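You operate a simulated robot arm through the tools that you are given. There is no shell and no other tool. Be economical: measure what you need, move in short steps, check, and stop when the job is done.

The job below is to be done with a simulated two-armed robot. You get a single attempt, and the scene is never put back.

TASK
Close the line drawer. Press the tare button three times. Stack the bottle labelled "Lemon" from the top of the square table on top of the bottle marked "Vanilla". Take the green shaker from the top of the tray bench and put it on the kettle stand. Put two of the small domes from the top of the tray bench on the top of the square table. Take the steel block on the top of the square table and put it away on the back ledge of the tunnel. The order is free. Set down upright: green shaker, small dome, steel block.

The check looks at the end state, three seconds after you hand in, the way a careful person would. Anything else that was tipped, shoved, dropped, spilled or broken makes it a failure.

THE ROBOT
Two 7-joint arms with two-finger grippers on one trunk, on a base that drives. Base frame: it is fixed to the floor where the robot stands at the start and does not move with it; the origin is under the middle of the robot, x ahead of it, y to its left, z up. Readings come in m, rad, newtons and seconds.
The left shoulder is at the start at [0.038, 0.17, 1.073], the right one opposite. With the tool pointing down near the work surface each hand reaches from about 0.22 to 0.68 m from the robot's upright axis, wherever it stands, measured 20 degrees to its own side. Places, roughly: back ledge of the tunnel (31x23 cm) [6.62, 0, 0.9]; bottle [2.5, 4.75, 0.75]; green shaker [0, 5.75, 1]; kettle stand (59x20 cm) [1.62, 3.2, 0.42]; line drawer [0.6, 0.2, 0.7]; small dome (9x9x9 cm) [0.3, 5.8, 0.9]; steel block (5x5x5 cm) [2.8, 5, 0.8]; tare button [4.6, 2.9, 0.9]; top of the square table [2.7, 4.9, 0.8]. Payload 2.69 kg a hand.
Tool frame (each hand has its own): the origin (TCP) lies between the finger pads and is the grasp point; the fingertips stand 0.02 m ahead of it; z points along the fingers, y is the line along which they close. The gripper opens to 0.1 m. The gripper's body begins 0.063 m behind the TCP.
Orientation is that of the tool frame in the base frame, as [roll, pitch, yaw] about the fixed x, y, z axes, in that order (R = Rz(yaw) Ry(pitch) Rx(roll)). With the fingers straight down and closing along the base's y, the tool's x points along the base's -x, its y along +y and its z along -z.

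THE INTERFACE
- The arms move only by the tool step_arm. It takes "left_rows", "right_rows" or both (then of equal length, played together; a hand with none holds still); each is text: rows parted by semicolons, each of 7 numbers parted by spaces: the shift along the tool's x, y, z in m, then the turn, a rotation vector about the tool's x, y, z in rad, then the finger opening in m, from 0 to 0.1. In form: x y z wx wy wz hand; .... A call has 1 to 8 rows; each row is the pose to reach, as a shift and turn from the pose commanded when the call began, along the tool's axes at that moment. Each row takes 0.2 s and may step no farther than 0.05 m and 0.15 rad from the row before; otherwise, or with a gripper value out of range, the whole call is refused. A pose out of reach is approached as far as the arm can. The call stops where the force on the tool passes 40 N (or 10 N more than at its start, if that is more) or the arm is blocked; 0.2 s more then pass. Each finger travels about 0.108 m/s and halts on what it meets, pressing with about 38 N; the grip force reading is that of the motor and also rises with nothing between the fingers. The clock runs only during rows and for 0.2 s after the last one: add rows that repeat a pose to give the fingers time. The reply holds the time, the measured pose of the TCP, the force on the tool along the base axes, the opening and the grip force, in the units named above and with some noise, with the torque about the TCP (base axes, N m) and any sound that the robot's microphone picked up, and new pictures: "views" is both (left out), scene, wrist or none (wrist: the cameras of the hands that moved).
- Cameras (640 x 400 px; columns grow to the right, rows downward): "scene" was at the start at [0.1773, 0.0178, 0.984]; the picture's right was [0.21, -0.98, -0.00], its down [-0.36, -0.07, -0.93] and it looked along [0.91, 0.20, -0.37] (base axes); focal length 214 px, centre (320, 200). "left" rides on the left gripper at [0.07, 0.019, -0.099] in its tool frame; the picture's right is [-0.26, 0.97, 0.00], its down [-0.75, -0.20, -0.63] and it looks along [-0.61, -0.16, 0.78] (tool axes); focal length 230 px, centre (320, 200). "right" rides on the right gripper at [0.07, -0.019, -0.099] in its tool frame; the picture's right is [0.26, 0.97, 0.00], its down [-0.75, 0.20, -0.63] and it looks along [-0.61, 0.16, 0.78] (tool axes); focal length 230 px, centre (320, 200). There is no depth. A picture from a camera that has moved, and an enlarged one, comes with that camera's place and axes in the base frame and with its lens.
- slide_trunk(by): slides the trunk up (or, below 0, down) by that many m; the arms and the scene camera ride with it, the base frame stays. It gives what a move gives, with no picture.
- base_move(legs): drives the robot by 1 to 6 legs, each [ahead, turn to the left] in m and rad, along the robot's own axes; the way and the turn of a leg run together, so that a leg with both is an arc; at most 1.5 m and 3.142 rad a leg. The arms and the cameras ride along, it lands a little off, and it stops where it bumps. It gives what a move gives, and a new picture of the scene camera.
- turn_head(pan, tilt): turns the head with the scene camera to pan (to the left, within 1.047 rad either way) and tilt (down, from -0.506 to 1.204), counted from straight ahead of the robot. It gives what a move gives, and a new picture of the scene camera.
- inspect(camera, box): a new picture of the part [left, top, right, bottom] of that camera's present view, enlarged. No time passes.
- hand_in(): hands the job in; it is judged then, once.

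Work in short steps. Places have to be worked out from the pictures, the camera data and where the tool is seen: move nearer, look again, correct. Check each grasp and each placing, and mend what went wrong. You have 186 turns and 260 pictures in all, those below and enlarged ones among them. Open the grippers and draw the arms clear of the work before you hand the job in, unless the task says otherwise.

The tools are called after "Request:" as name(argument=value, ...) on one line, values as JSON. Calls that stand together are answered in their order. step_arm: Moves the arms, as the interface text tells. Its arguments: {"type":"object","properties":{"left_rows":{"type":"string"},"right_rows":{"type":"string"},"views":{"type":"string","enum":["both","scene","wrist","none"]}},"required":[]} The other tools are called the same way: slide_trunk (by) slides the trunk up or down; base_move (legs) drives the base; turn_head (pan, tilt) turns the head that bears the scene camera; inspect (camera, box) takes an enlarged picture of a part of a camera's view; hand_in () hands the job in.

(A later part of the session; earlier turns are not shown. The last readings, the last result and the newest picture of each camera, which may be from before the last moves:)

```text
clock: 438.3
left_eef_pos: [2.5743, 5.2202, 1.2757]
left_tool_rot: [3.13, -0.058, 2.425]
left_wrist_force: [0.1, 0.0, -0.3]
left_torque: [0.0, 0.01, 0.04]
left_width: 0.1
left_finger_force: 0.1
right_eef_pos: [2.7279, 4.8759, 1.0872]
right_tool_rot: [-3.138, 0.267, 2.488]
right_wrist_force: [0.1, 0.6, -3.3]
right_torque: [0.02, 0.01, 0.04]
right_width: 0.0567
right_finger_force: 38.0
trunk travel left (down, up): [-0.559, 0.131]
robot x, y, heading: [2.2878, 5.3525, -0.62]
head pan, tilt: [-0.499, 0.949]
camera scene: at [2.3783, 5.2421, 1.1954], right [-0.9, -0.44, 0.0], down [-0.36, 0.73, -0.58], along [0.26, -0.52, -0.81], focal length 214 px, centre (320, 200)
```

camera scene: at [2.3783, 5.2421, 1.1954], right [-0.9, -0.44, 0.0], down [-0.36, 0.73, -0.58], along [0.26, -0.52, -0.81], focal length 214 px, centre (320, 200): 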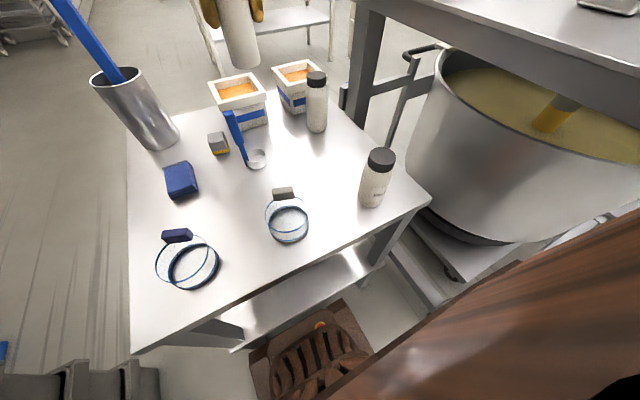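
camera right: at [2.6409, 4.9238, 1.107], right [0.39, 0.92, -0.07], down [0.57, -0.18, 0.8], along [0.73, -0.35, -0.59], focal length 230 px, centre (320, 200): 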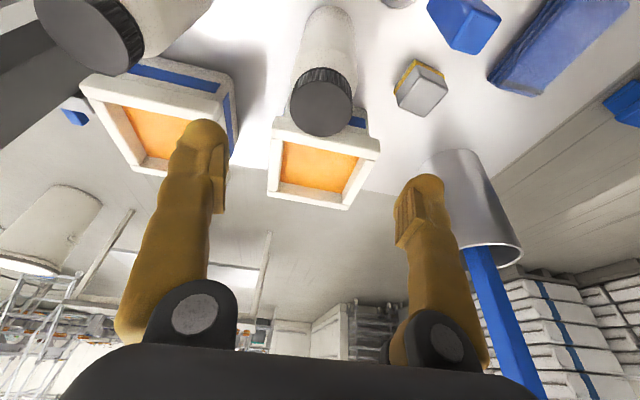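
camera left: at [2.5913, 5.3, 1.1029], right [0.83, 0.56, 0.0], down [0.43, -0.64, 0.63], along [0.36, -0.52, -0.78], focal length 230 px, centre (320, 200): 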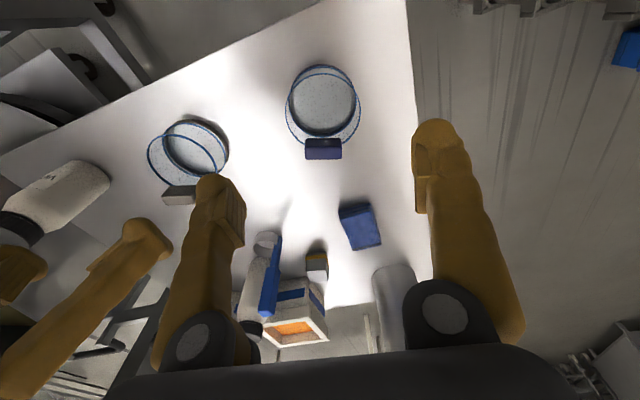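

Estimates of Vanilla differ by a centimetre, so I bring the Lemon hand to its left side at a safe height and look with the wrist camera.

Request:
step_arm(right_rows="0.042 -0.001 -0.0115 0 0 0 0; 0.085 -0.002 -0.023 0 0 0 0; 0.127 -0.003 -0.035 0 0 0 0; 0.169 -0.003 -0.046 0 0 0 0; 0.212 -0.004 -0.058 0 0 0 0; 0.254 -0.005 -0.069 0 0 0 0; 0.2965 -0.006 -0.081 0 0 0 0; 0.2965 -0.006 -0.081 0 0 0 0", views="wrist")

```text
clock: 440.1
left_eef_pos: [2.5745, 5.2214, 1.2756]
left_tool_rot: [3.129, -0.058, 2.426]
left_wrist_force: [-0.5, 1.4, -1.0]
left_torque: [-0.01, 0.0, -0.01]
left_width: 0.1
left_finger_force: 0.0
right_eef_pos: [2.478, 5.0586, 1.0866]
right_tool_rot: [-3.14, 0.268, 2.489]
right_wrist_force: [-0.5, 0.3, -2.7]
right_torque: [0.02, 0.02, 0.0]
right_width: 0.0564
right_finger_force: 38.1
trunk travel left (down, up): [-0.559, 0.131]
robot x, y, heading: [2.2891, 5.3508, -0.616]
head pan, tilt: [-0.499, 0.949]
camera right: at [2.3931, 5.1016, 1.1636], right [0.39, 0.92, -0.07], down [0.57, -0.18, 0.8], along [0.73, -0.35, -0.59], focal length 230 px, centre (320, 200)
```

right: 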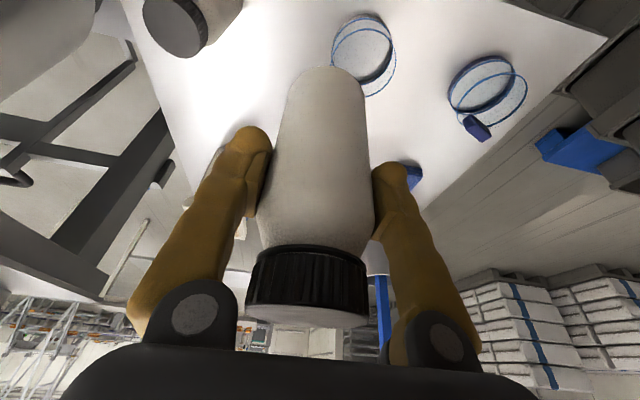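

Wrist view gives Vanilla's cap at [2.403, 4.947]. I move Lemon over it, still 6 cm above, and check from the head camera.

Request:
step_arm(right_rows="-0.001 -0.034 0 0 0 0 0; -0.002 -0.068 0 0 0 0 0; -0.003 -0.101 0.001 0 0 0 0; -0.004 -0.135 0.001 0 0 0 0; -0.004 -0.135 0.001 0 0 0 0", views="both")

```text
clock: 441.3
left_eef_pos: [2.5743, 5.2219, 1.2759]
left_tool_rot: [3.131, -0.059, 2.428]
left_wrist_force: [-0.2, -0.2, 0.7]
left_torque: [-0.02, 0.01, 0.02]
left_width: 0.0998
left_finger_force: 0.1
right_eef_pos: [2.4006, 4.9495, 1.0876]
right_tool_rot: [-3.137, 0.266, 2.489]
right_wrist_force: [0.4, 0.4, -3.9]
right_torque: [0.0, -0.01, -0.02]
right_width: 0.0564
right_finger_force: 37.9
trunk travel left (down, up): [-0.559, 0.131]
robot x, y, heading: [2.2888, 5.3465, -0.612]
head pan, tilt: [-0.499, 0.949]
camera scene: at [2.3784, 5.2433, 1.1954], right [-0.9, -0.44, 0.0], down [-0.36, 0.73, -0.58], along [0.26, -0.52, -0.81], focal length 214 px, centre (320, 200)
camera right: at [2.3157, 4.9921, 1.1655], right [0.39, 0.92, -0.07], down [0.57, -0.18, 0.8], along [0.73, -0.35, -0.59], focal length 230 px, centre (320, 200)
```

scene: 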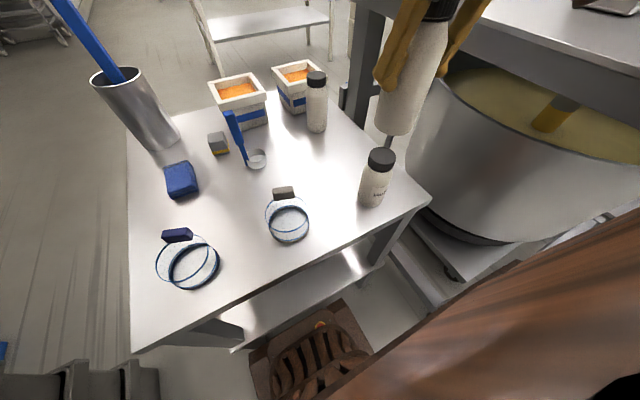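
right: 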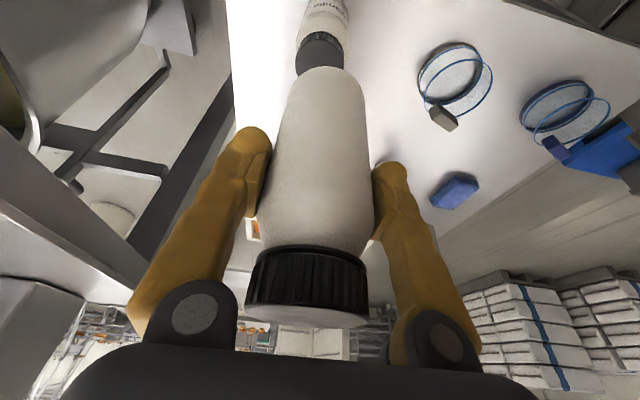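

Alignment looks close. I zoom both views to measure the residual offset.

Request:
inspect(camera="scene", box=[330, 60, 470, 220])

Request:
inspect(camera="right", box=[240, 0, 420, 120])

```text
2.50 times, centred on (400, 140) of scene
camera zoom: at [2.3784, 5.2433, 1.1954], right [-0.9, -0.44, 0.0], down [-0.36, 0.73, -0.58], along [0.26, -0.52, -0.81], focal length 536 px, centre (120, 350)
```

zoom: 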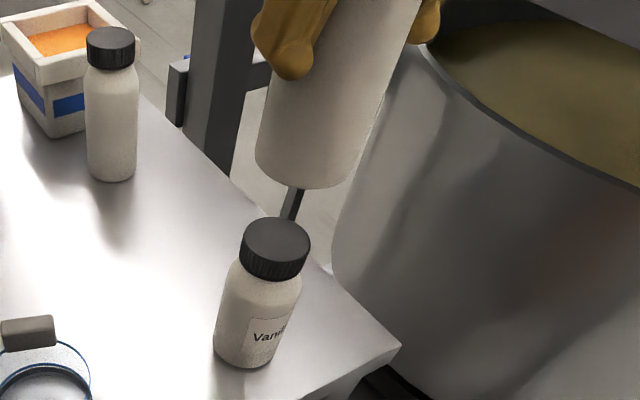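

```text
3.33 times, centred on (330, 60) of right
camera zoom: at [2.3157, 4.9921, 1.1655], right [0.39, 0.92, -0.07], down [0.57, -0.18, 0.8], along [0.73, -0.35, -0.59], focal length 767 px, centre (287, 667)
```

zoom: 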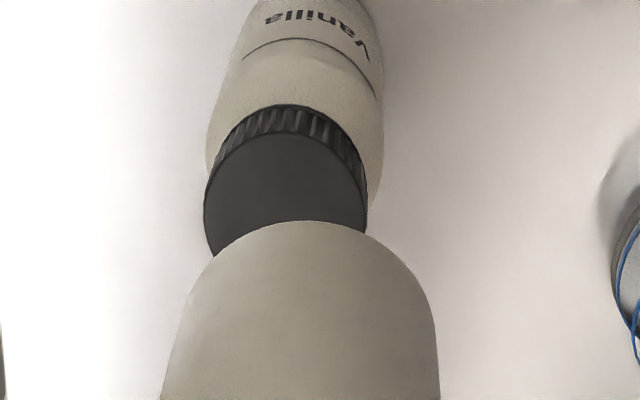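

The two views average to within 2–3 mm of alignment. I lower with the trunk in small steps until Lemon touches the cap.

Request:
slide_trunk(by=-0.048)

Request:
inspect(camera="scene", box=[330, 60, 470, 220])

```text
clock: 442.2
left_eef_pos: [2.5743, 5.2217, 1.2293]
left_tool_rot: [3.129, -0.059, 2.426]
left_wrist_force: [0.3, 0.4, -0.5]
left_torque: [-0.03, 0.0, -0.04]
left_width: 0.1001
left_finger_force: 0.1
right_eef_pos: [2.4013, 4.9492, 1.04]
right_tool_rot: [-3.139, 0.265, 2.489]
right_wrist_force: [-0.4, 0.4, -3.1]
right_torque: [0.03, 0.01, 0.0]
right_width: 0.0566
right_finger_force: 38.4
trunk travel left (down, up): [-0.511, 0.179]
robot x, y, heading: [2.2865, 5.3502, -0.615]
head pan, tilt: [-0.499, 0.949]
```

```text
2.50 times, centred on (400, 140) of scene
camera zoom: at [2.3777, 5.2426, 1.1475], right [-0.9, -0.44, 0.0], down [-0.36, 0.73, -0.58], along [0.26, -0.52, -0.81], focal length 536 px, centre (120, 350)
```

zoom: 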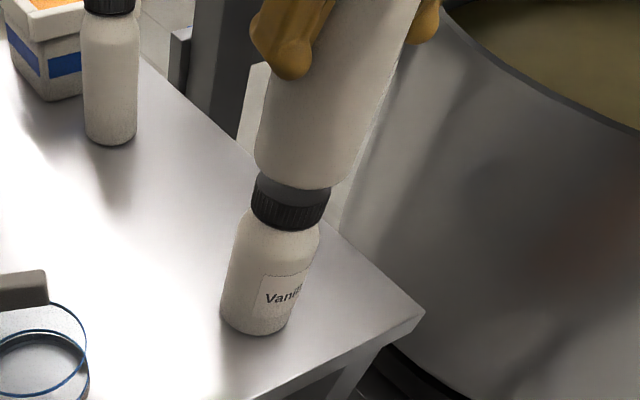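

Well aligned. I lower the last centimetre gently.

Request:
slide_trunk(by=-0.008)

Request:
slide_trunk(by=-0.004)

```text
clock: 442.8
left_eef_pos: [2.5739, 5.221, 1.2189]
left_tool_rot: [3.13, -0.057, 2.425]
left_wrist_force: [0.7, -0.1, -0.7]
left_torque: [-0.01, 0.0, -0.01]
left_width: 0.0998
left_finger_force: 0.1
right_eef_pos: [2.3999, 4.9471, 1.0319]
right_tool_rot: [3.141, 0.268, 2.49]
right_wrist_force: [-0.7, -0.8, -3.5]
right_torque: [0.03, -0.01, 0.0]
right_width: 0.0566
right_finger_force: 38.0
trunk travel left (down, up): [-0.503, 0.187]
robot x, y, heading: [2.2821, 5.3507, -0.615]
head pan, tilt: [-0.499, 0.949]
```

```text
clock: 443.3
left_eef_pos: [2.5748, 5.22, 1.2155]
left_tool_rot: [3.129, -0.057, 2.427]
left_wrist_force: [0.0, -0.2, 0.0]
left_torque: [0.0, 0.01, 0.01]
left_width: 0.1
left_finger_force: 0.0
right_eef_pos: [2.4004, 4.9489, 1.0279]
right_tool_rot: [-3.14, 0.268, 2.489]
right_wrist_force: [0.6, 0.4, -2.3]
right_torque: [0.03, 0.02, -0.01]
right_width: 0.0566
right_finger_force: 37.2
trunk travel left (down, up): [-0.499, 0.191]
robot x, y, heading: [2.2868, 5.3529, -0.61]
head pan, tilt: [-0.499, 0.949]
```

Not touching yet (−2.3 N, still mostly hanging). A few more millimetres.

Request:
slide_trunk(by=-0.003)

Request:
slide_trunk(by=-0.002)

```text
clock: 443.8
left_eef_pos: [2.5724, 5.2202, 1.2127]
left_tool_rot: [3.129, -0.057, 2.427]
left_wrist_force: [-0.3, -0.8, -0.3]
left_torque: [-0.02, -0.02, -0.02]
left_width: 0.1001
left_finger_force: 0.1
right_eef_pos: [2.3999, 4.9491, 1.0251]
right_tool_rot: [-3.139, 0.267, 2.49]
right_wrist_force: [-0.5, 0.7, -3.6]
right_torque: [-0.01, 0.0, -0.02]
right_width: 0.0569
right_finger_force: 38.1
trunk travel left (down, up): [-0.496, 0.194]
robot x, y, heading: [2.2877, 5.351, -0.614]
head pan, tilt: [-0.499, 0.949]
```

```text
clock: 444.3
left_eef_pos: [2.5734, 5.2223, 1.211]
left_tool_rot: [3.128, -0.058, 2.425]
left_wrist_force: [0.6, -0.8, 0.7]
left_torque: [0.02, -0.04, 0.01]
left_width: 0.1001
left_finger_force: 0.1
right_eef_pos: [2.3998, 4.9482, 1.0239]
right_tool_rot: [-3.14, 0.267, 2.489]
right_wrist_force: [0.6, 0.2, -4.2]
right_torque: [0.01, -0.01, 0.0]
right_width: 0.0568
right_finger_force: 37.8
trunk travel left (down, up): [-0.494, 0.196]
robot x, y, heading: [2.2856, 5.3518, -0.616]
head pan, tilt: [-0.499, 0.949]
```

Request:
slide_trunk(by=-0.004)

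Request:
slide_trunk(by=-0.003)

Request:
inspect(camera="scene", box=[330, 60, 470, 220])

```text
clock: 444.9
left_eef_pos: [2.5739, 5.2212, 1.207]
left_tool_rot: [3.128, -0.058, 2.427]
left_wrist_force: [0.7, 0.1, -0.6]
left_torque: [0.0, -0.02, 0.02]
left_width: 0.0999
left_finger_force: 0.1
right_eef_pos: [2.4012, 4.9484, 1.0194]
right_tool_rot: [-3.14, 0.267, 2.489]
right_wrist_force: [0.3, -0.5, -2.2]
right_torque: [0.03, 0.0, 0.03]
right_width: 0.0564
right_finger_force: 37.9
trunk travel left (down, up): [-0.49, 0.2]
robot x, y, heading: [2.2855, 5.3481, -0.617]
head pan, tilt: [-0.499, 0.949]
```

```text
clock: 445.4
left_eef_pos: [2.5731, 5.2223, 1.2048]
left_tool_rot: [3.133, -0.056, 2.427]
left_wrist_force: [0.1, -0.2, -0.4]
left_torque: [0.02, -0.02, 0.0]
left_width: 0.1
left_finger_force: 0.1
right_eef_pos: [2.4001, 4.9487, 1.0177]
right_tool_rot: [-3.139, 0.27, 2.49]
right_wrist_force: [-3.1, 0.3, 24.1]
right_torque: [0.01, 0.38, -0.01]
right_width: 0.0567
right_finger_force: 37.9
trunk travel left (down, up): [-0.487, 0.203]
robot x, y, heading: [2.2852, 5.3507, -0.614]
head pan, tilt: [-0.499, 0.949]
```

```text
2.50 times, centred on (400, 140) of scene
camera zoom: at [2.3768, 5.2438, 1.124], right [-0.9, -0.44, 0.0], down [-0.36, 0.73, -0.58], along [0.26, -0.52, -0.81], focal length 536 px, centre (120, 350)
```

zoom: 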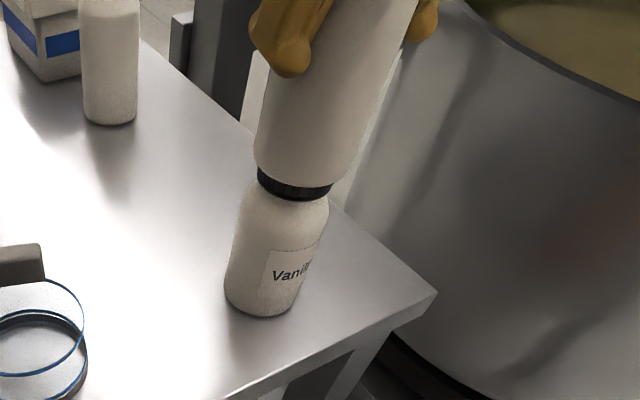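

Contact (24 N) and nicely centred. I relieve 2 mm and open the fingers.

Request:
slide_trunk(by=0.002)

Request:
step_arm(right_rows="0 0 0 0 0 0 0.062; 0 0 0 0 0 0 0.075; 0 0 0 0 0 0 0.1; 0 0 0 0 0 0 0.1", views="scene")

```text
clock: 445.9
left_eef_pos: [2.5731, 5.2211, 1.2055]
left_tool_rot: [3.129, -0.058, 2.427]
left_wrist_force: [0.6, 0.4, 0.0]
left_torque: [-0.02, 0.0, 0.03]
left_width: 0.1
left_finger_force: 0.0
right_eef_pos: [2.4005, 4.9497, 1.0173]
right_tool_rot: [-3.14, 0.265, 2.487]
right_wrist_force: [0.9, -0.8, -1.5]
right_torque: [-0.04, -0.08, -0.03]
right_width: 0.0564
right_finger_force: 37.5
trunk travel left (down, up): [-0.489, 0.201]
robot x, y, heading: [2.2856, 5.3521, -0.615]
head pan, tilt: [-0.499, 0.949]
```

```text
clock: 446.9
left_eef_pos: [2.5737, 5.2215, 1.2069]
left_tool_rot: [3.128, -0.059, 2.425]
left_wrist_force: [0.3, -0.7, 0.5]
left_torque: [-0.03, 0.01, 0.01]
left_width: 0.1
left_finger_force: 0.0
right_eef_pos: [2.401, 4.9483, 1.0191]
right_tool_rot: [-3.139, 0.267, 2.488]
right_wrist_force: [-0.3, -0.3, 0.6]
right_torque: [0.02, 0.02, -0.02]
right_width: 0.1002
right_finger_force: 0.1
trunk travel left (down, up): [-0.489, 0.201]
robot x, y, heading: [2.2874, 5.3525, -0.618]
head pan, tilt: [-0.499, 0.949]
camera scene: at [2.3772, 5.2429, 1.1255], right [-0.9, -0.44, 0.0], down [-0.36, 0.73, -0.58], along [0.26, -0.52, -0.81], focal length 214 px, centre (320, 200)
```

scene: 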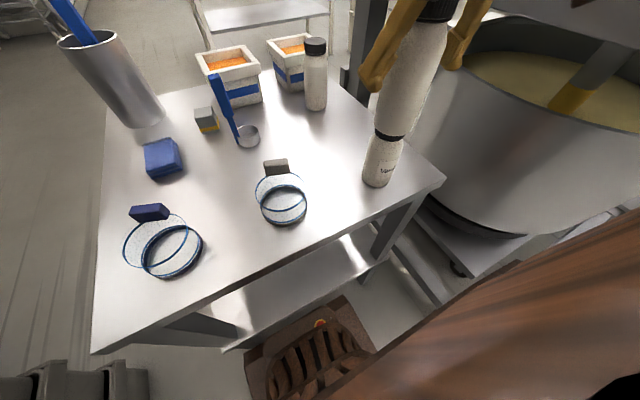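

The Lemon-on-Vanilla stack stands. I raise the trunk to lift the hand clear of it.

Request:
slide_trunk(by=0.19)

Request:
step_arm(right_rows="0.03 0 -0.02 0 0.06 0 0.1; 0.06 0 -0.03 0 0.12 0 0.1; 0.06 -0.03 -0.03 0 0.18 0 0.1; 0.06 -0.06 -0.03 0 0.24 0 0.1", views="scene")

```text
clock: 449.0
left_eef_pos: [2.5741, 5.2201, 1.3958]
left_tool_rot: [3.131, -0.059, 2.425]
left_wrist_force: [1.0, -0.3, -0.4]
left_torque: [-0.03, 0.01, -0.02]
left_width: 0.1
left_finger_force: 0.0
right_eef_pos: [2.4, 4.9485, 1.2084]
right_tool_rot: [-3.141, 0.266, 2.49]
right_wrist_force: [-0.4, 0.4, 0.0]
right_torque: [0.0, 0.0, -0.01]
right_width: 0.0999
right_finger_force: 0.1
trunk travel left (down, up): [-0.679, 0.011]
robot x, y, heading: [2.2876, 5.3511, -0.612]
head pan, tilt: [-0.499, 0.949]
```

```text
clock: 450.0
left_eef_pos: [2.5736, 5.2212, 1.3976]
left_tool_rot: [3.13, -0.057, 2.427]
left_wrist_force: [0.4, -0.5, -0.9]
left_torque: [0.0, 0.03, -0.02]
left_width: 0.0999
left_finger_force: 0.2
right_eef_pos: [2.3153, 4.9382, 1.2196]
right_tool_rot: [3.14, 0.023, 2.489]
right_wrist_force: [-0.4, -0.2, 0.0]
right_torque: [0.03, -0.01, -0.03]
right_width: 0.1001
right_finger_force: 0.0
right hand out of reach, approached as far as the arm can: row 1, 2, 3, 4
trunk travel left (down, up): [-0.679, 0.011]
robot x, y, heading: [2.2899, 5.3514, -0.616]
head pan, tilt: [-0.499, 0.949]
camera scene: at [2.3768, 5.2428, 1.3155], right [-0.9, -0.44, 0.0], down [-0.36, 0.73, -0.58], along [0.26, -0.52, -0.81], focal length 214 px, centre (320, 200)
```

scene: 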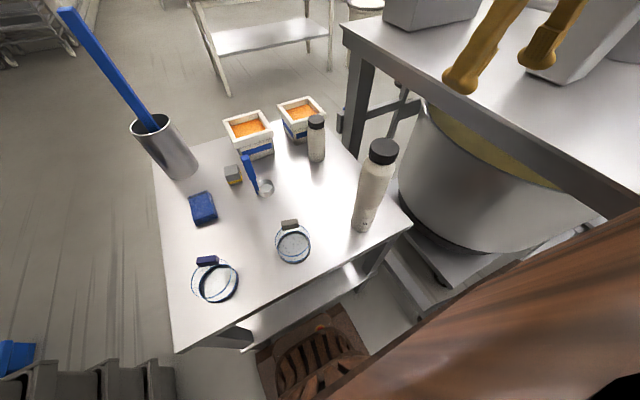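

The stack is stable. The steel block is near [2.805, 4.973]; I bring the left hand (its camera side avoids the scoop handle) above it.

Request:
step_arm(left_rows="-0.043 -0.005 0.022 0 -0.041 0 0.1; -0.086 -0.01 0.045 0 -0.082 0 0.1; -0.129 -0.014 0.068 0 -0.123 0 0.1; -0.171 -0.019 0.09 0 -0.164 0 0.1; -0.214 -0.024 0.113 0 -0.204 0 0.1; -0.257 -0.029 0.136 0 -0.245 0 0.1; -0.3 -0.033 0.158 0 -0.286 0 0.1; -0.343 -0.038 0.181 0 -0.327 0 0.1", views="wrist")

```text
clock: 451.8
left_eef_pos: [2.8085, 4.9778, 1.1971]
left_tool_rot: [3.131, 0.273, 2.434]
left_wrist_force: [0.7, -0.2, -0.4]
left_torque: [0.03, 0.06, 0.01]
left_width: 0.0999
left_finger_force: 0.1
right_eef_pos: [2.3168, 4.9392, 1.2205]
right_tool_rot: [-3.14, 0.024, 2.489]
right_wrist_force: [0.2, -0.5, -0.4]
right_torque: [0.02, 0.04, -0.02]
right_width: 0.1002
right_finger_force: 0.1
trunk travel left (down, up): [-0.679, 0.011]
robot x, y, heading: [2.2902, 5.3519, -0.611]
head pan, tilt: [-0.499, 0.949]
camera left: at [2.7501, 5.0529, 1.2729], right [0.81, 0.57, 0.08], down [0.29, -0.52, 0.81], along [0.5, -0.63, -0.59], focal length 230 px, centre (320, 200)
```

left: 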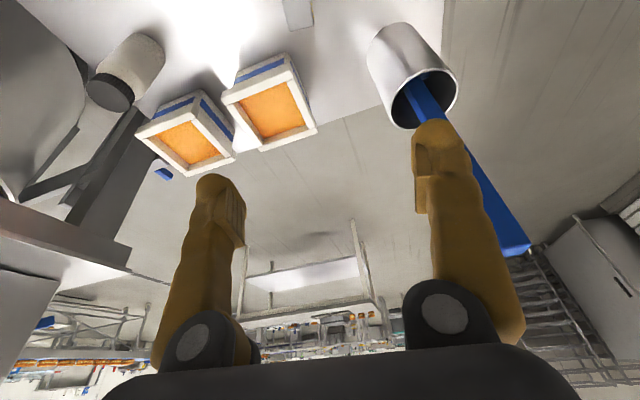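

I lower the trunk 0.2 m to see the block better.

Request:
slide_trunk(by=-0.22)

Request:
inspect(camera="left", box=[0, 0, 640, 400])

```text
clock: 454.1
left_eef_pos: [2.8056, 4.9793, 0.9769]
left_tool_rot: [3.131, 0.27, 2.434]
left_wrist_force: [0.4, -0.1, 0.2]
left_torque: [0.02, 0.0, 0.0]
left_width: 0.0998
left_finger_force: 0.1
right_eef_pos: [2.3148, 4.9385, 1.0012]
right_tool_rot: [-3.14, 0.024, 2.487]
right_wrist_force: [0.8, -0.2, -0.1]
right_torque: [0.05, 0.03, -0.02]
right_width: 0.0999
right_finger_force: 0.0
trunk travel left (down, up): [-0.459, 0.231]
robot x, y, heading: [2.2865, 5.3491, -0.616]
head pan, tilt: [-0.499, 0.949]
```

```text
1.00 times, centred on (320, 200) of left (not enlarged: the box is as wide or as high as the picture)
camera zoom: at [2.7473, 5.0542, 1.0525], right [0.82, 0.57, 0.08], down [0.29, -0.52, 0.81], along [0.5, -0.63, -0.59], focal length 230 px, centre (320, 200)
```

zoom: 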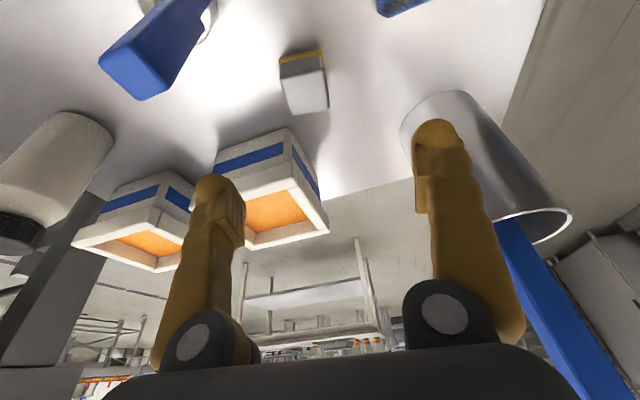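

The block is 1.2 cm ahead of the fingertips' centre. I correct that, lift the right hand away from the stack's side, then lower the trunk onto the block.

Request:
step_arm(left_rows="-0.006 -0.0015 0.0015 0 0 0 0.085; -0.012 -0.003 0.003 0 0 0 0.085; -0.012 -0.003 0.003 0 0 0 0.085; -0.012 -0.003 0.003 0 0 0 0.085", right_rows="0 -0.005 -0.04 0 0 0 0.06; 0 -0.01 -0.08 0 0 0 0; 0 -0.01 -0.12 0 0 0 0; 0 -0.01 -0.15 0 0 0 0", views="none")

Request:
slide_trunk(by=-0.11)

Request:
inspect(camera="left", box=[0, 0, 640, 400])

```text
clock: 455.1
left_eef_pos: [2.8094, 4.9717, 0.9766]
left_tool_rot: [3.129, 0.271, 2.428]
left_wrist_force: [0.4, -0.1, 0.4]
left_torque: [0.02, -0.02, -0.05]
left_width: 0.085
left_finger_force: 0.1
left hand out of reach, approached as far as the arm can: row 2, 3, 4
right_eef_pos: [2.3057, 4.9351, 1.1491]
right_tool_rot: [-3.141, 0.026, 2.488]
right_wrist_force: [0.1, -0.6, -1.1]
right_torque: [-0.01, 0.02, 0.01]
right_width: 0.0
right_finger_force: 29.6
trunk travel left (down, up): [-0.459, 0.231]
robot x, y, heading: [2.2875, 5.3538, -0.621]
head pan, tilt: [-0.499, 0.949]
```

```text
clock: 456.5
left_eef_pos: [2.8087, 4.973, 0.8666]
left_tool_rot: [3.13, 0.272, 2.427]
left_wrist_force: [-0.1, 0.0, -0.3]
left_torque: [0.0, 0.03, 0.0]
left_width: 0.0849
left_finger_force: 0.0
right_eef_pos: [2.305, 4.9341, 1.0401]
right_tool_rot: [-3.138, 0.024, 2.489]
right_wrist_force: [-1.4, 0.3, 0.0]
right_torque: [0.0, -0.01, -0.02]
right_width: 0.0002
right_finger_force: 29.6
trunk travel left (down, up): [-0.349, 0.341]
robot x, y, heading: [2.2867, 5.3516, -0.613]
head pan, tilt: [-0.499, 0.949]
```

```text
1.00 times, centred on (320, 200) of left (not enlarged: the box is as wide or as high as the picture)
camera zoom: at [2.7503, 5.0477, 0.9425], right [0.82, 0.57, 0.08], down [0.28, -0.52, 0.8], along [0.5, -0.64, -0.59], focal length 230 px, centre (320, 200)
```

zoom: 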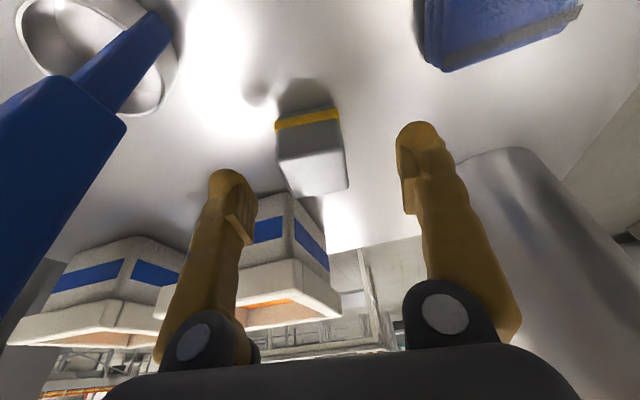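

The block lies between the fingers. I lower the last 3.8 cm and grip.

Request:
slide_trunk(by=-0.036)

Request:
step_arm(left_rows="0 0 0 0 0 0 0.06; 0 0 0 0 0 0 0; 0 0 0 0 0 0 0; 0 0 0 0 0 0 0; 0 0 0 0 0 0 0", views="wrist")

```text
clock: 457.3
left_eef_pos: [2.8084, 4.972, 0.8314]
left_tool_rot: [3.131, 0.271, 2.431]
left_wrist_force: [-0.4, -0.8, 1.1]
left_torque: [0.02, -0.01, 0.0]
left_width: 0.0852
left_finger_force: 0.1
right_eef_pos: [2.304, 4.9347, 1.0031]
right_tool_rot: [-3.14, 0.025, 2.489]
right_wrist_force: [-0.1, 1.3, 0.5]
right_torque: [0.01, -0.02, 0.0]
right_width: 0.0001
right_finger_force: 29.6
trunk travel left (down, up): [-0.313, 0.377]
robot x, y, heading: [2.2883, 5.3503, -0.612]
head pan, tilt: [-0.499, 0.949]
```

```text
clock: 458.5
left_eef_pos: [2.8084, 4.9723, 0.8314]
left_tool_rot: [3.131, 0.272, 2.428]
left_wrist_force: [2.8, 0.3, 2.4]
left_torque: [0.1, -0.1, -0.06]
left_width: 0.0414
left_finger_force: 38.1
right_eef_pos: [2.3052, 4.935, 1.0046]
right_tool_rot: [-3.14, 0.023, 2.491]
right_wrist_force: [0.2, 0.3, -0.5]
right_torque: [-0.04, 0.02, -0.01]
right_width: 0.0001
right_finger_force: 29.7
trunk travel left (down, up): [-0.313, 0.377]
robot x, y, heading: [2.2845, 5.3519, -0.618]
head pan, tilt: [-0.499, 0.949]
camera left: at [2.7503, 5.0476, 0.907], right [0.82, 0.57, 0.08], down [0.28, -0.52, 0.81], along [0.5, -0.64, -0.59], focal length 230 px, centre (320, 200)
```

left: 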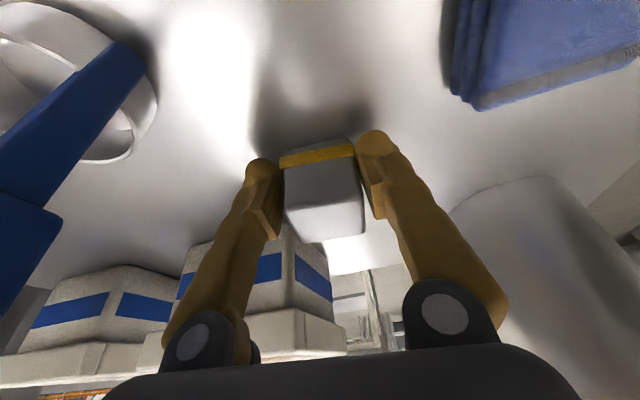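

Gripped at 4.1 cm. I lift it with the trunk.

Request:
slide_trunk(by=0.37)

Request:
turn_head(pan=0.0, tilt=0.75)

```text
clock: 462.1
left_eef_pos: [2.8083, 4.9726, 1.2012]
left_tool_rot: [3.13, 0.27, 2.43]
left_wrist_force: [0.3, -0.2, -3.4]
left_torque: [0.03, 0.03, 0.0]
left_width: 0.0413
left_finger_force: 37.7
right_eef_pos: [2.3058, 4.935, 1.3733]
right_tool_rot: [-3.14, 0.025, 2.487]
right_wrist_force: [0.5, -0.6, 0.1]
right_torque: [0.02, 0.02, 0.02]
right_width: 0.0002
right_finger_force: 29.6
trunk travel left (down, up): [-0.683, 0.007]
robot x, y, heading: [2.2899, 5.3512, -0.617]
head pan, tilt: [-0.499, 0.949]
```

```text
clock: 463.0
left_eef_pos: [2.8085, 4.9727, 1.2003]
left_tool_rot: [3.132, 0.272, 2.427]
left_wrist_force: [0.9, 0.1, -3.3]
left_torque: [0.02, 0.05, -0.01]
left_width: 0.0408
left_finger_force: 38.1
right_eef_pos: [2.3063, 4.9349, 1.3737]
right_tool_rot: [-3.141, 0.026, 2.49]
right_wrist_force: [-0.5, -0.9, 0.2]
right_torque: [-0.01, 0.06, -0.03]
right_width: 0.0001
right_finger_force: 30.1
trunk travel left (down, up): [-0.683, 0.007]
robot x, y, heading: [2.2857, 5.3504, -0.615]
head pan, tilt: [0.0, 0.75]
camera scene: at [2.4122, 5.2606, 1.3351], right [-0.58, -0.82, 0.0], down [-0.56, 0.4, -0.73], along [0.6, -0.42, -0.68], focal length 214 px, centre (320, 200)
```

scene: 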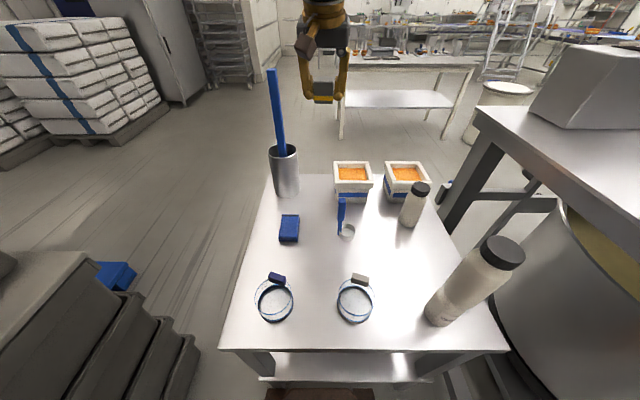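

The steel block is in the left hand. I retract and level that hand, then back away from the table and head down the corridor.

Request:
step_arm(left_rows="0.036 -0.003 -0.01 0 0.068 0 0; 0.072 -0.005 -0.02 0 0.135 0 0; 0.108 -0.008 -0.03 0 0.2 0 0; 0.144 -0.01 -0.04 0 0.27 0 0", views="none")

Request:
base_move(legs=[[-0.85, 0], [0, -1.6], [1.5, 0], [0.1, 0], [0, 0.155]])

```text
clock: 464.0
left_eef_pos: [2.6963, 5.078, 1.1871]
left_tool_rot: [-3.133, -0.036, 2.474]
left_wrist_force: [0.0, 0.0, -2.5]
left_torque: [0.0, 0.05, -0.04]
left_width: 0.0407
left_finger_force: 37.9
right_eef_pos: [2.305, 4.935, 1.3738]
right_tool_rot: [-3.141, 0.026, 2.489]
right_wrist_force: [-0.2, -0.4, -0.8]
right_torque: [0.0, 0.02, 0.01]
right_width: 0.0
right_finger_force: 29.7
trunk travel left (down, up): [-0.683, 0.007]
robot x, y, heading: [2.2901, 5.3528, -0.615]
head pan, tilt: [0.0, 0.75]
```

```text
clock: 473.7
left_eef_pos: [1.2684, 5.4301, 1.2196]
left_tool_rot: [-3.101, 0.012, 0.889]
left_wrist_force: [0.0, 0.0, -3.0]
left_torque: [0.07, -0.02, 0.05]
left_width: 0.0407
left_finger_force: 37.9
right_eef_pos: [1.1518, 5.8463, 1.3658]
right_tool_rot: [-3.14, -0.018, 0.871]
right_wrist_force: [-0.6, -0.4, -0.7]
right_torque: [0.0, -0.03, 0.0]
right_width: 0.0002
right_finger_force: 29.9
trunk travel left (down, up): [-0.683, 0.007]
robot x, y, heading: [1.5532, 5.8085, -2.275]
head pan, tilt: [0.0, 0.75]
stopped in leg 3: the robot was blocked; the commanded pose is now the measured one
camera scene: at [1.4363, 5.6719, 1.3322], right [-0.76, 0.65, 0.0], down [0.45, 0.53, -0.72], along [-0.47, -0.55, -0.7], focal length 214 px, centre (320, 200)
```

scene: 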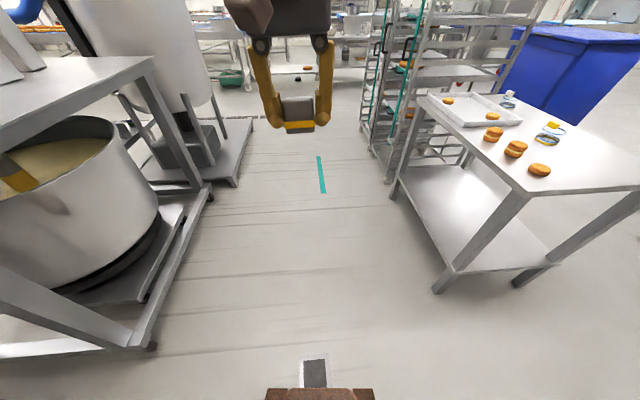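

Blocked again with nothing near: the right hand is folded close (0.23 m ahead), jamming that arm. I extend it forward and inward.

Request:
step_arm(right_rows="-0.04 0.02 0 0 0 0 0; -0.08 0.04 0 0 0 0 0; -0.12 0.06 0 0 0 0 0; -0.16 0.08 0 0 0 0 0; -0.2 0.1 0.01 0 0 0 0; -0.22 0.12 0.02 0 0 0 0", views="none")

Request:
base_move(legs=[[0, 0.06], [1.5, 0], [0, 0.155], [1.5, 0], [0.4, 0]])

```text
clock: 475.1
left_eef_pos: [1.2667, 5.4307, 1.2238]
left_tool_rot: [-3.095, 0.02, 0.886]
left_wrist_force: [0.3, 0.9, -2.9]
left_torque: [0.03, -0.02, 0.01]
left_width: 0.041
left_finger_force: 37.9
right_eef_pos: [1.1045, 5.6028, 1.361]
right_tool_rot: [3.14, 0.032, 0.866]
right_wrist_force: [-0.2, -0.2, 0.1]
right_torque: [0.0, 0.02, -0.01]
right_width: 0.0002
right_finger_force: 29.3
right hand out of reach, approached as far as the arm can: row 1
trunk travel left (down, up): [-0.683, 0.007]
robot x, y, heading: [1.5544, 5.8096, -2.273]
head pan, tilt: [0.0, 0.75]
```

```text
clock: 492.5
left_eef_pos: [-0.4798, 2.583, 1.2239]
left_tool_rot: [-3.096, 0.019, 1.07]
left_wrist_force: [0.5, -0.6, -2.9]
left_torque: [0.08, -0.01, -0.02]
left_width: 0.0411
left_finger_force: 38.1
right_eef_pos: [-0.6725, 2.7229, 1.3609]
right_tool_rot: [3.139, 0.033, 1.05]
right_wrist_force: [-0.9, -0.4, 0.3]
right_torque: [0.02, 0.0, -0.01]
right_width: 0.0
right_finger_force: 29.8
trunk travel left (down, up): [-0.683, 0.007]
robot x, y, heading: [-0.2675, 3.0039, -2.095]
head pan, tilt: [0.0, 0.75]
camera scene: at [-0.3563, 2.8516, 1.3325], right [-0.87, 0.5, 0.0], down [0.35, 0.6, -0.72], along [-0.36, -0.62, -0.69], focal length 214 px, centre (320, 200)
```

scene: 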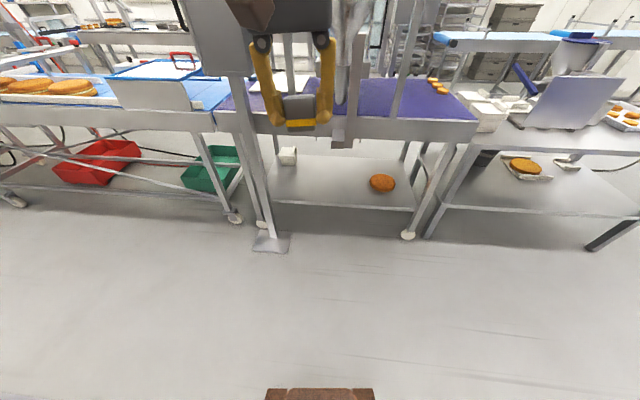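

Smooth. Next leg around the kettle skid to the open floor.

Request:
base_move(legs=[[0, 1.1], [1.1, 0], [0, 0.8], [1.5, 0], [0.5, 0]])

Request:
turn_head(pan=0.4, tilt=0.35)

```text
clock: 512.7
left_eef_pos: [2.7312, 1.5378, 1.2304]
left_tool_rot: [-3.096, 0.034, 2.917]
left_wrist_force: [-0.3, 0.1, -3.1]
left_torque: [0.04, 0.04, -0.02]
left_width: 0.0408
left_finger_force: 38.0
right_eef_pos: [2.6451, 1.3145, 1.3683]
right_tool_rot: [3.14, 0.047, 2.895]
right_wrist_force: [-0.8, -0.3, -0.5]
right_torque: [-0.03, 0.01, 0.02]
right_width: 0.0
right_finger_force: 29.6
trunk travel left (down, up): [-0.683, 0.007]
robot x, y, heading: [2.2851, 1.6245, -0.248]
head pan, tilt: [0.0, 0.75]
camera scene: at [2.4548, 1.5773, 1.3325], right [-0.25, -0.97, 0.0], down [-0.67, 0.17, -0.72], along [0.7, -0.18, -0.69], focal length 214 px, centre (320, 200)
```

scene: 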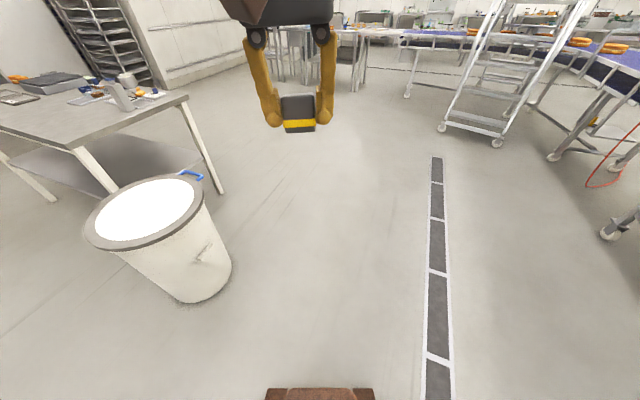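

```text
clock: 513.6
left_eef_pos: [2.7111, 1.5433, 1.2389]
left_tool_rot: [-3.097, 0.054, 2.914]
left_wrist_force: [-0.3, 0.4, -3.8]
left_torque: [0.01, 0.05, 0.01]
left_width: 0.041
left_finger_force: 38.0
right_eef_pos: [2.6232, 1.3222, 1.3753]
right_tool_rot: [-3.14, 0.066, 2.896]
right_wrist_force: [-0.4, 1.4, 0.5]
right_torque: [-0.02, -0.03, -0.01]
right_width: 0.0002
right_finger_force: 30.0
trunk travel left (down, up): [-0.683, 0.007]
robot x, y, heading: [2.2831, 1.621, -0.251]
head pan, tilt: [0.4, 0.351]
camera scene: at [2.4645, 1.612, 1.3684], right [0.15, -0.99, -0.01], down [-0.35, -0.05, -0.93], along [0.92, 0.14, -0.36], focal length 214 px, centre (320, 200)
```

scene: 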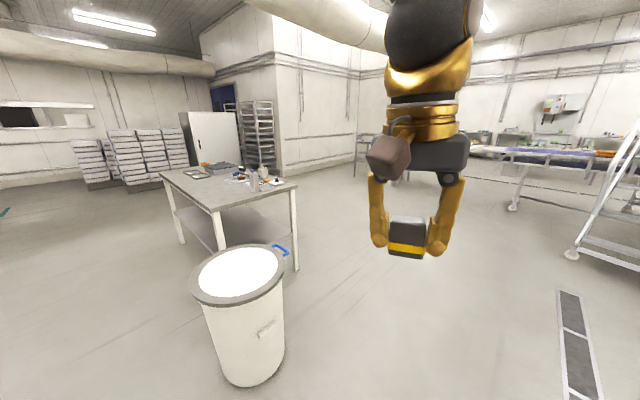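

The tare button should project near (232, 165), on the white-legged table. I enlarge it.

Request:
inspect(camera="scene", box=[150, 140, 310, 240])

```text
4.00 times, centred on (230, 190) of scene
camera zoom: at [2.4645, 1.612, 1.3684], right [0.15, -0.99, -0.01], down [-0.35, -0.05, -0.93], along [0.92, 0.14, -0.36], focal length 858 px, centre (680, 240)
```

zoom: 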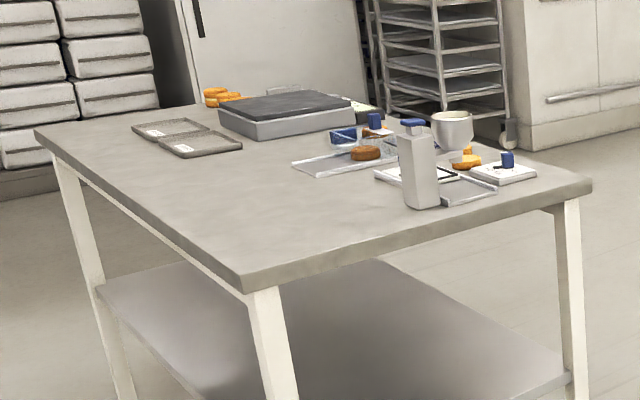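

The scale's panel sits near the table's far long edge. I go around the table's right corner to stand in front of it.

Request:
base_move(legs=[[0, 0.08], [1.5, 0], [0.45, 0], [0, 1.14], [1.4, 0], [0, 1.48]])

Request:
turn_head(pan=0.0, tilt=0.75)

```text
clock: 537.3
left_eef_pos: [4.6239, 2.7717, 1.238]
left_tool_rot: [-3.095, 0.05, -0.639]
left_wrist_force: [0.2, -0.1, -2.8]
left_torque: [0.0, -0.03, -0.02]
left_width: 0.0409
left_finger_force: 38.0
right_eef_pos: [4.795, 2.94, 1.3733]
right_tool_rot: [-3.14, 0.064, -0.66]
right_wrist_force: [-0.8, -0.9, -0.4]
right_torque: [-0.01, 0.01, -0.02]
right_width: 0.0001
right_finger_force: 29.7
trunk travel left (down, up): [-0.683, 0.007]
robot x, y, heading: [4.991, 2.5326, 2.478]
head pan, tilt: [0.4, 0.351]
camera scene: at [4.8257, 2.6136, 1.3681], right [0.26, 0.97, -0.01], down [0.34, -0.1, -0.93], along [-0.9, 0.24, -0.36], focal length 214 px, centre (320, 200)
```

scene: 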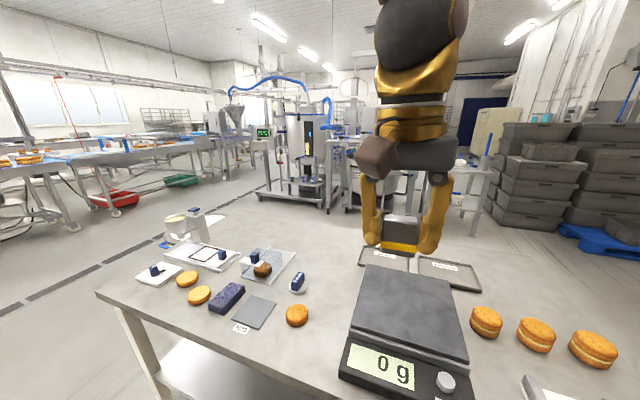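

```text
clock: 538.1
left_eef_pos: [4.6407, 2.7585, 1.2446]
left_tool_rot: [-3.099, 0.07, -0.643]
left_wrist_force: [0.0, -0.6, -1.9]
left_torque: [-0.03, -0.02, 0.0]
left_width: 0.041
left_finger_force: 38.2
right_eef_pos: [4.8122, 2.9257, 1.3815]
right_tool_rot: [3.141, 0.083, -0.661]
right_wrist_force: [0.5, 0.6, -0.3]
right_torque: [0.0, -0.01, -0.02]
right_width: 0.0
right_finger_force: 29.2
trunk travel left (down, up): [-0.683, 0.007]
robot x, y, heading: [4.9907, 2.5342, 2.477]
head pan, tilt: [0.0, 0.75]
camera scene: at [4.8525, 2.6386, 1.3329], right [0.62, 0.79, 0.0], down [0.55, -0.43, -0.72], along [-0.57, 0.44, -0.69], focal length 214 px, centre (320, 200)
```

scene: 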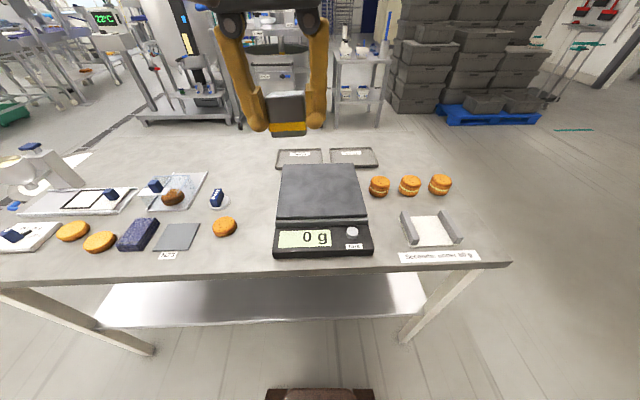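

The scale reads 0 g with the Tare button near [4.65, 2.90, 0.9]. I lower the trunk, move the left hand aside, and bring the closed right fingers above the button.

Request:
slide_trunk(by=-0.2)

Request:
step_arm(left_rows="0 0.03 0 0 0.01 0 0; 0 0.06 0 0 0.02 0 0; 0 0.09 0 0 0.03 0 0; 0 0.12 0 0 0.04 0 0; 0 0.12 0 0 0.05 0 0; 0 0.12 0 0 0.06 0 0", right_rows="-0.016 0.02 0.031 0 0.014 0 0; -0.032 0.04 0.063 0 0.028 0 0; -0.048 0.061 0.094 0 0.042 0 0; -0.064 0.081 0.126 0 0.056 0 0; -0.08 0.101 0.157 0 0.07 0 0; -0.0955 0.1216 0.1886 0 0.083 0 0", views="wrist")

```text
clock: 540.3
left_eef_pos: [4.6398, 2.7606, 1.0446]
left_tool_rot: [-3.097, 0.068, -0.64]
left_wrist_force: [-0.5, -0.8, -1.6]
left_torque: [0.0, -0.05, 0.0]
left_width: 0.0411
left_finger_force: 37.5
right_eef_pos: [4.8126, 2.9266, 1.1797]
right_tool_rot: [-3.141, 0.08, -0.662]
right_wrist_force: [-0.7, 0.0, 0.8]
right_torque: [0.01, 0.02, 0.04]
right_width: 0.0001
right_finger_force: 29.5
trunk travel left (down, up): [-0.483, 0.207]
robot x, y, heading: [4.9921, 2.5332, 2.479]
head pan, tilt: [0.0, 0.75]
```

```text
clock: 541.7
left_eef_pos: [4.5673, 2.6648, 1.0393]
left_tool_rot: [-3.097, 0.006, -0.644]
left_wrist_force: [-1.4, 0.0, -2.8]
left_torque: [-0.04, -0.05, 0.01]
left_width: 0.041
left_finger_force: 38.3
right_eef_pos: [4.6476, 2.9059, 1.0023]
right_tool_rot: [3.124, -0.002, -0.677]
right_wrist_force: [-0.7, -0.2, -0.3]
right_torque: [-0.02, 0.02, 0.01]
right_width: 0.0
right_finger_force: 29.4
trunk travel left (down, up): [-0.483, 0.207]
robot x, y, heading: [4.9901, 2.5331, 2.475]
head pan, tilt: [0.0, 0.75]
camera right: at [4.7139, 2.8781, 1.1021], right [-0.41, -0.91, 0.01], down [-0.7, 0.32, 0.63], along [-0.58, 0.25, -0.77], focal length 230 px, centre (320, 200)
camera left: at [4.6103, 2.6051, 1.1343], right [-0.79, -0.62, -0.04], down [-0.49, 0.59, 0.64], along [-0.37, 0.53, -0.77], focal length 230 px, centre (320, 200)
```

right: 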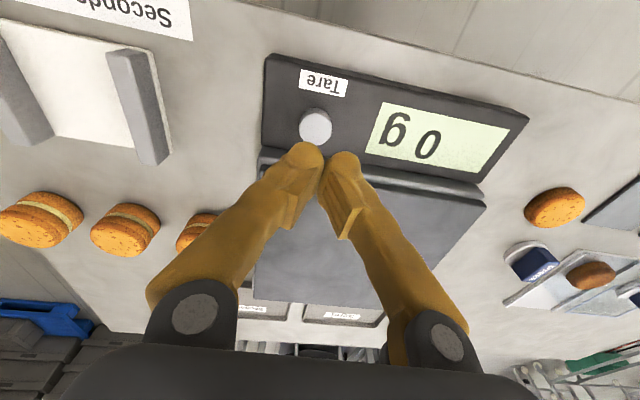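
left: 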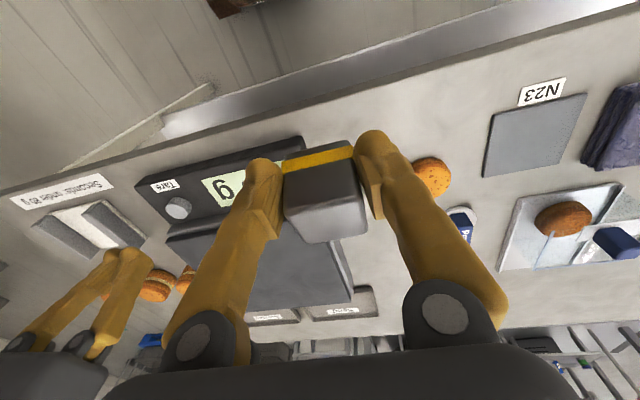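

The button is 8 mm ahead of the fingertips. I correct and descend carefully to the first press, watching force and sounds.

Request:
step_arm(right_rows="-0.0077 -0.0015 0.03 0.0176 0 0 0; -0.0077 -0.0015 0.055 0.0176 0 0 0; -0.0077 -0.0015 0.068 0.0176 0 0 0; -0.0077 -0.0015 0.074 0.0176 0 0 0; -0.0077 -0.0015 0.079 0.0176 0 0 0; -0.0077 -0.0015 0.083 0.0176 0 0 0", views="wrist")

```text
clock: 543.1
left_eef_pos: [4.569, 2.665, 1.039]
left_tool_rot: [-3.095, 0.009, -0.645]
left_wrist_force: [0.1, -0.7, -2.9]
left_torque: [-0.02, -0.04, 0.0]
left_width: 0.041
left_finger_force: 38.3
right_eef_pos: [4.6438, 2.9054, 0.9168]
right_tool_rot: [-3.121, -0.002, -0.66]
right_wrist_force: [-0.4, 1.3, 3.3]
right_torque: [0.0, 0.02, -0.04]
right_width: 0.0002
right_finger_force: 30.0
trunk travel left (down, up): [-0.483, 0.207]
robot x, y, heading: [4.9883, 2.5311, 2.473]
head pan, tilt: [0.0, 0.75]
heard: click
camera right: at [4.7094, 2.8761, 1.0164], right [-0.39, -0.92, -0.02], down [-0.72, 0.29, 0.62], along [-0.57, 0.26, -0.78], focal length 230 px, centre (320, 200)
```

right: 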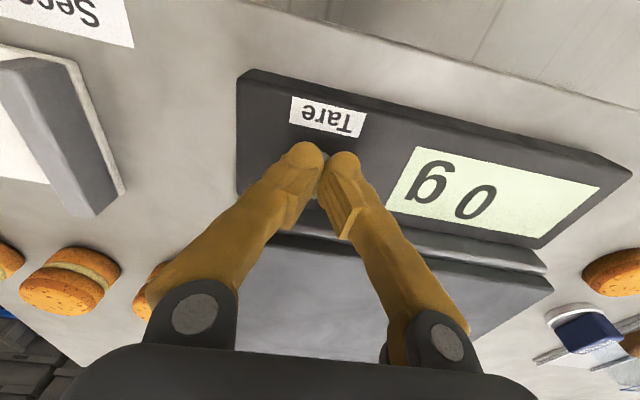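

A click: one press. I release by 2 cm and press again.

Request:
step_arm(right_rows="0 0 -0.012 0 0 0 0; 0 0 -0.02 0 0 0 0; 0 0 -0.02 0 0 0 0; 0 0 -0.008 0 0 0 0; 0 0 -0.003 0 0 0 0; 0 0 0.0005 0 0 0 0; 0 0 0.001 0 0 0 0", views="none")

```text
clock: 544.7
left_eef_pos: [4.5677, 2.6646, 1.0381]
left_tool_rot: [-3.096, 0.007, -0.644]
left_wrist_force: [0.3, 0.0, -2.7]
left_torque: [-0.04, -0.01, -0.03]
left_width: 0.0409
left_finger_force: 37.6
right_eef_pos: [4.6446, 2.9042, 0.9149]
right_tool_rot: [-3.122, -0.004, -0.659]
right_wrist_force: [-0.2, -1.2, 4.3]
right_torque: [-0.01, 0.03, 0.04]
right_width: 0.006
right_finger_force: 29.6
trunk travel left (down, up): [-0.483, 0.207]
robot x, y, heading: [4.9904, 2.535, 2.476]
head pan, tilt: [0.0, 0.75]
heard: click
```

Second click. Once more.

Request:
step_arm(right_rows="0 0 -0.012 0 0 0 0; 0 0 -0.02 0 0 0 0; 0 0 -0.02 0 0 0 0; 0 0 -0.008 0 0 0 0; 0 0 -0.003 0 0 0 0; 0 0 0.0005 0 0 0 0; 0 0 0.001 0 0 0 0", views="none")

```text
clock: 546.3
left_eef_pos: [4.5686, 2.666, 1.0379]
left_tool_rot: [-3.097, 0.007, -0.644]
left_wrist_force: [-0.2, 0.6, -3.2]
left_torque: [-0.04, -0.02, -0.02]
left_width: 0.041
left_finger_force: 37.7
right_eef_pos: [4.6444, 2.9042, 0.9144]
right_tool_rot: [-3.122, -0.003, -0.661]
right_wrist_force: [-0.2, 1.6, 10.1]
right_torque: [0.02, 0.1, -0.01]
right_width: 0.0061
right_finger_force: 29.9
trunk travel left (down, up): [-0.483, 0.207]
robot x, y, heading: [4.9923, 2.537, 2.474]
head pan, tilt: [0.0, 0.75]
heard: click
```

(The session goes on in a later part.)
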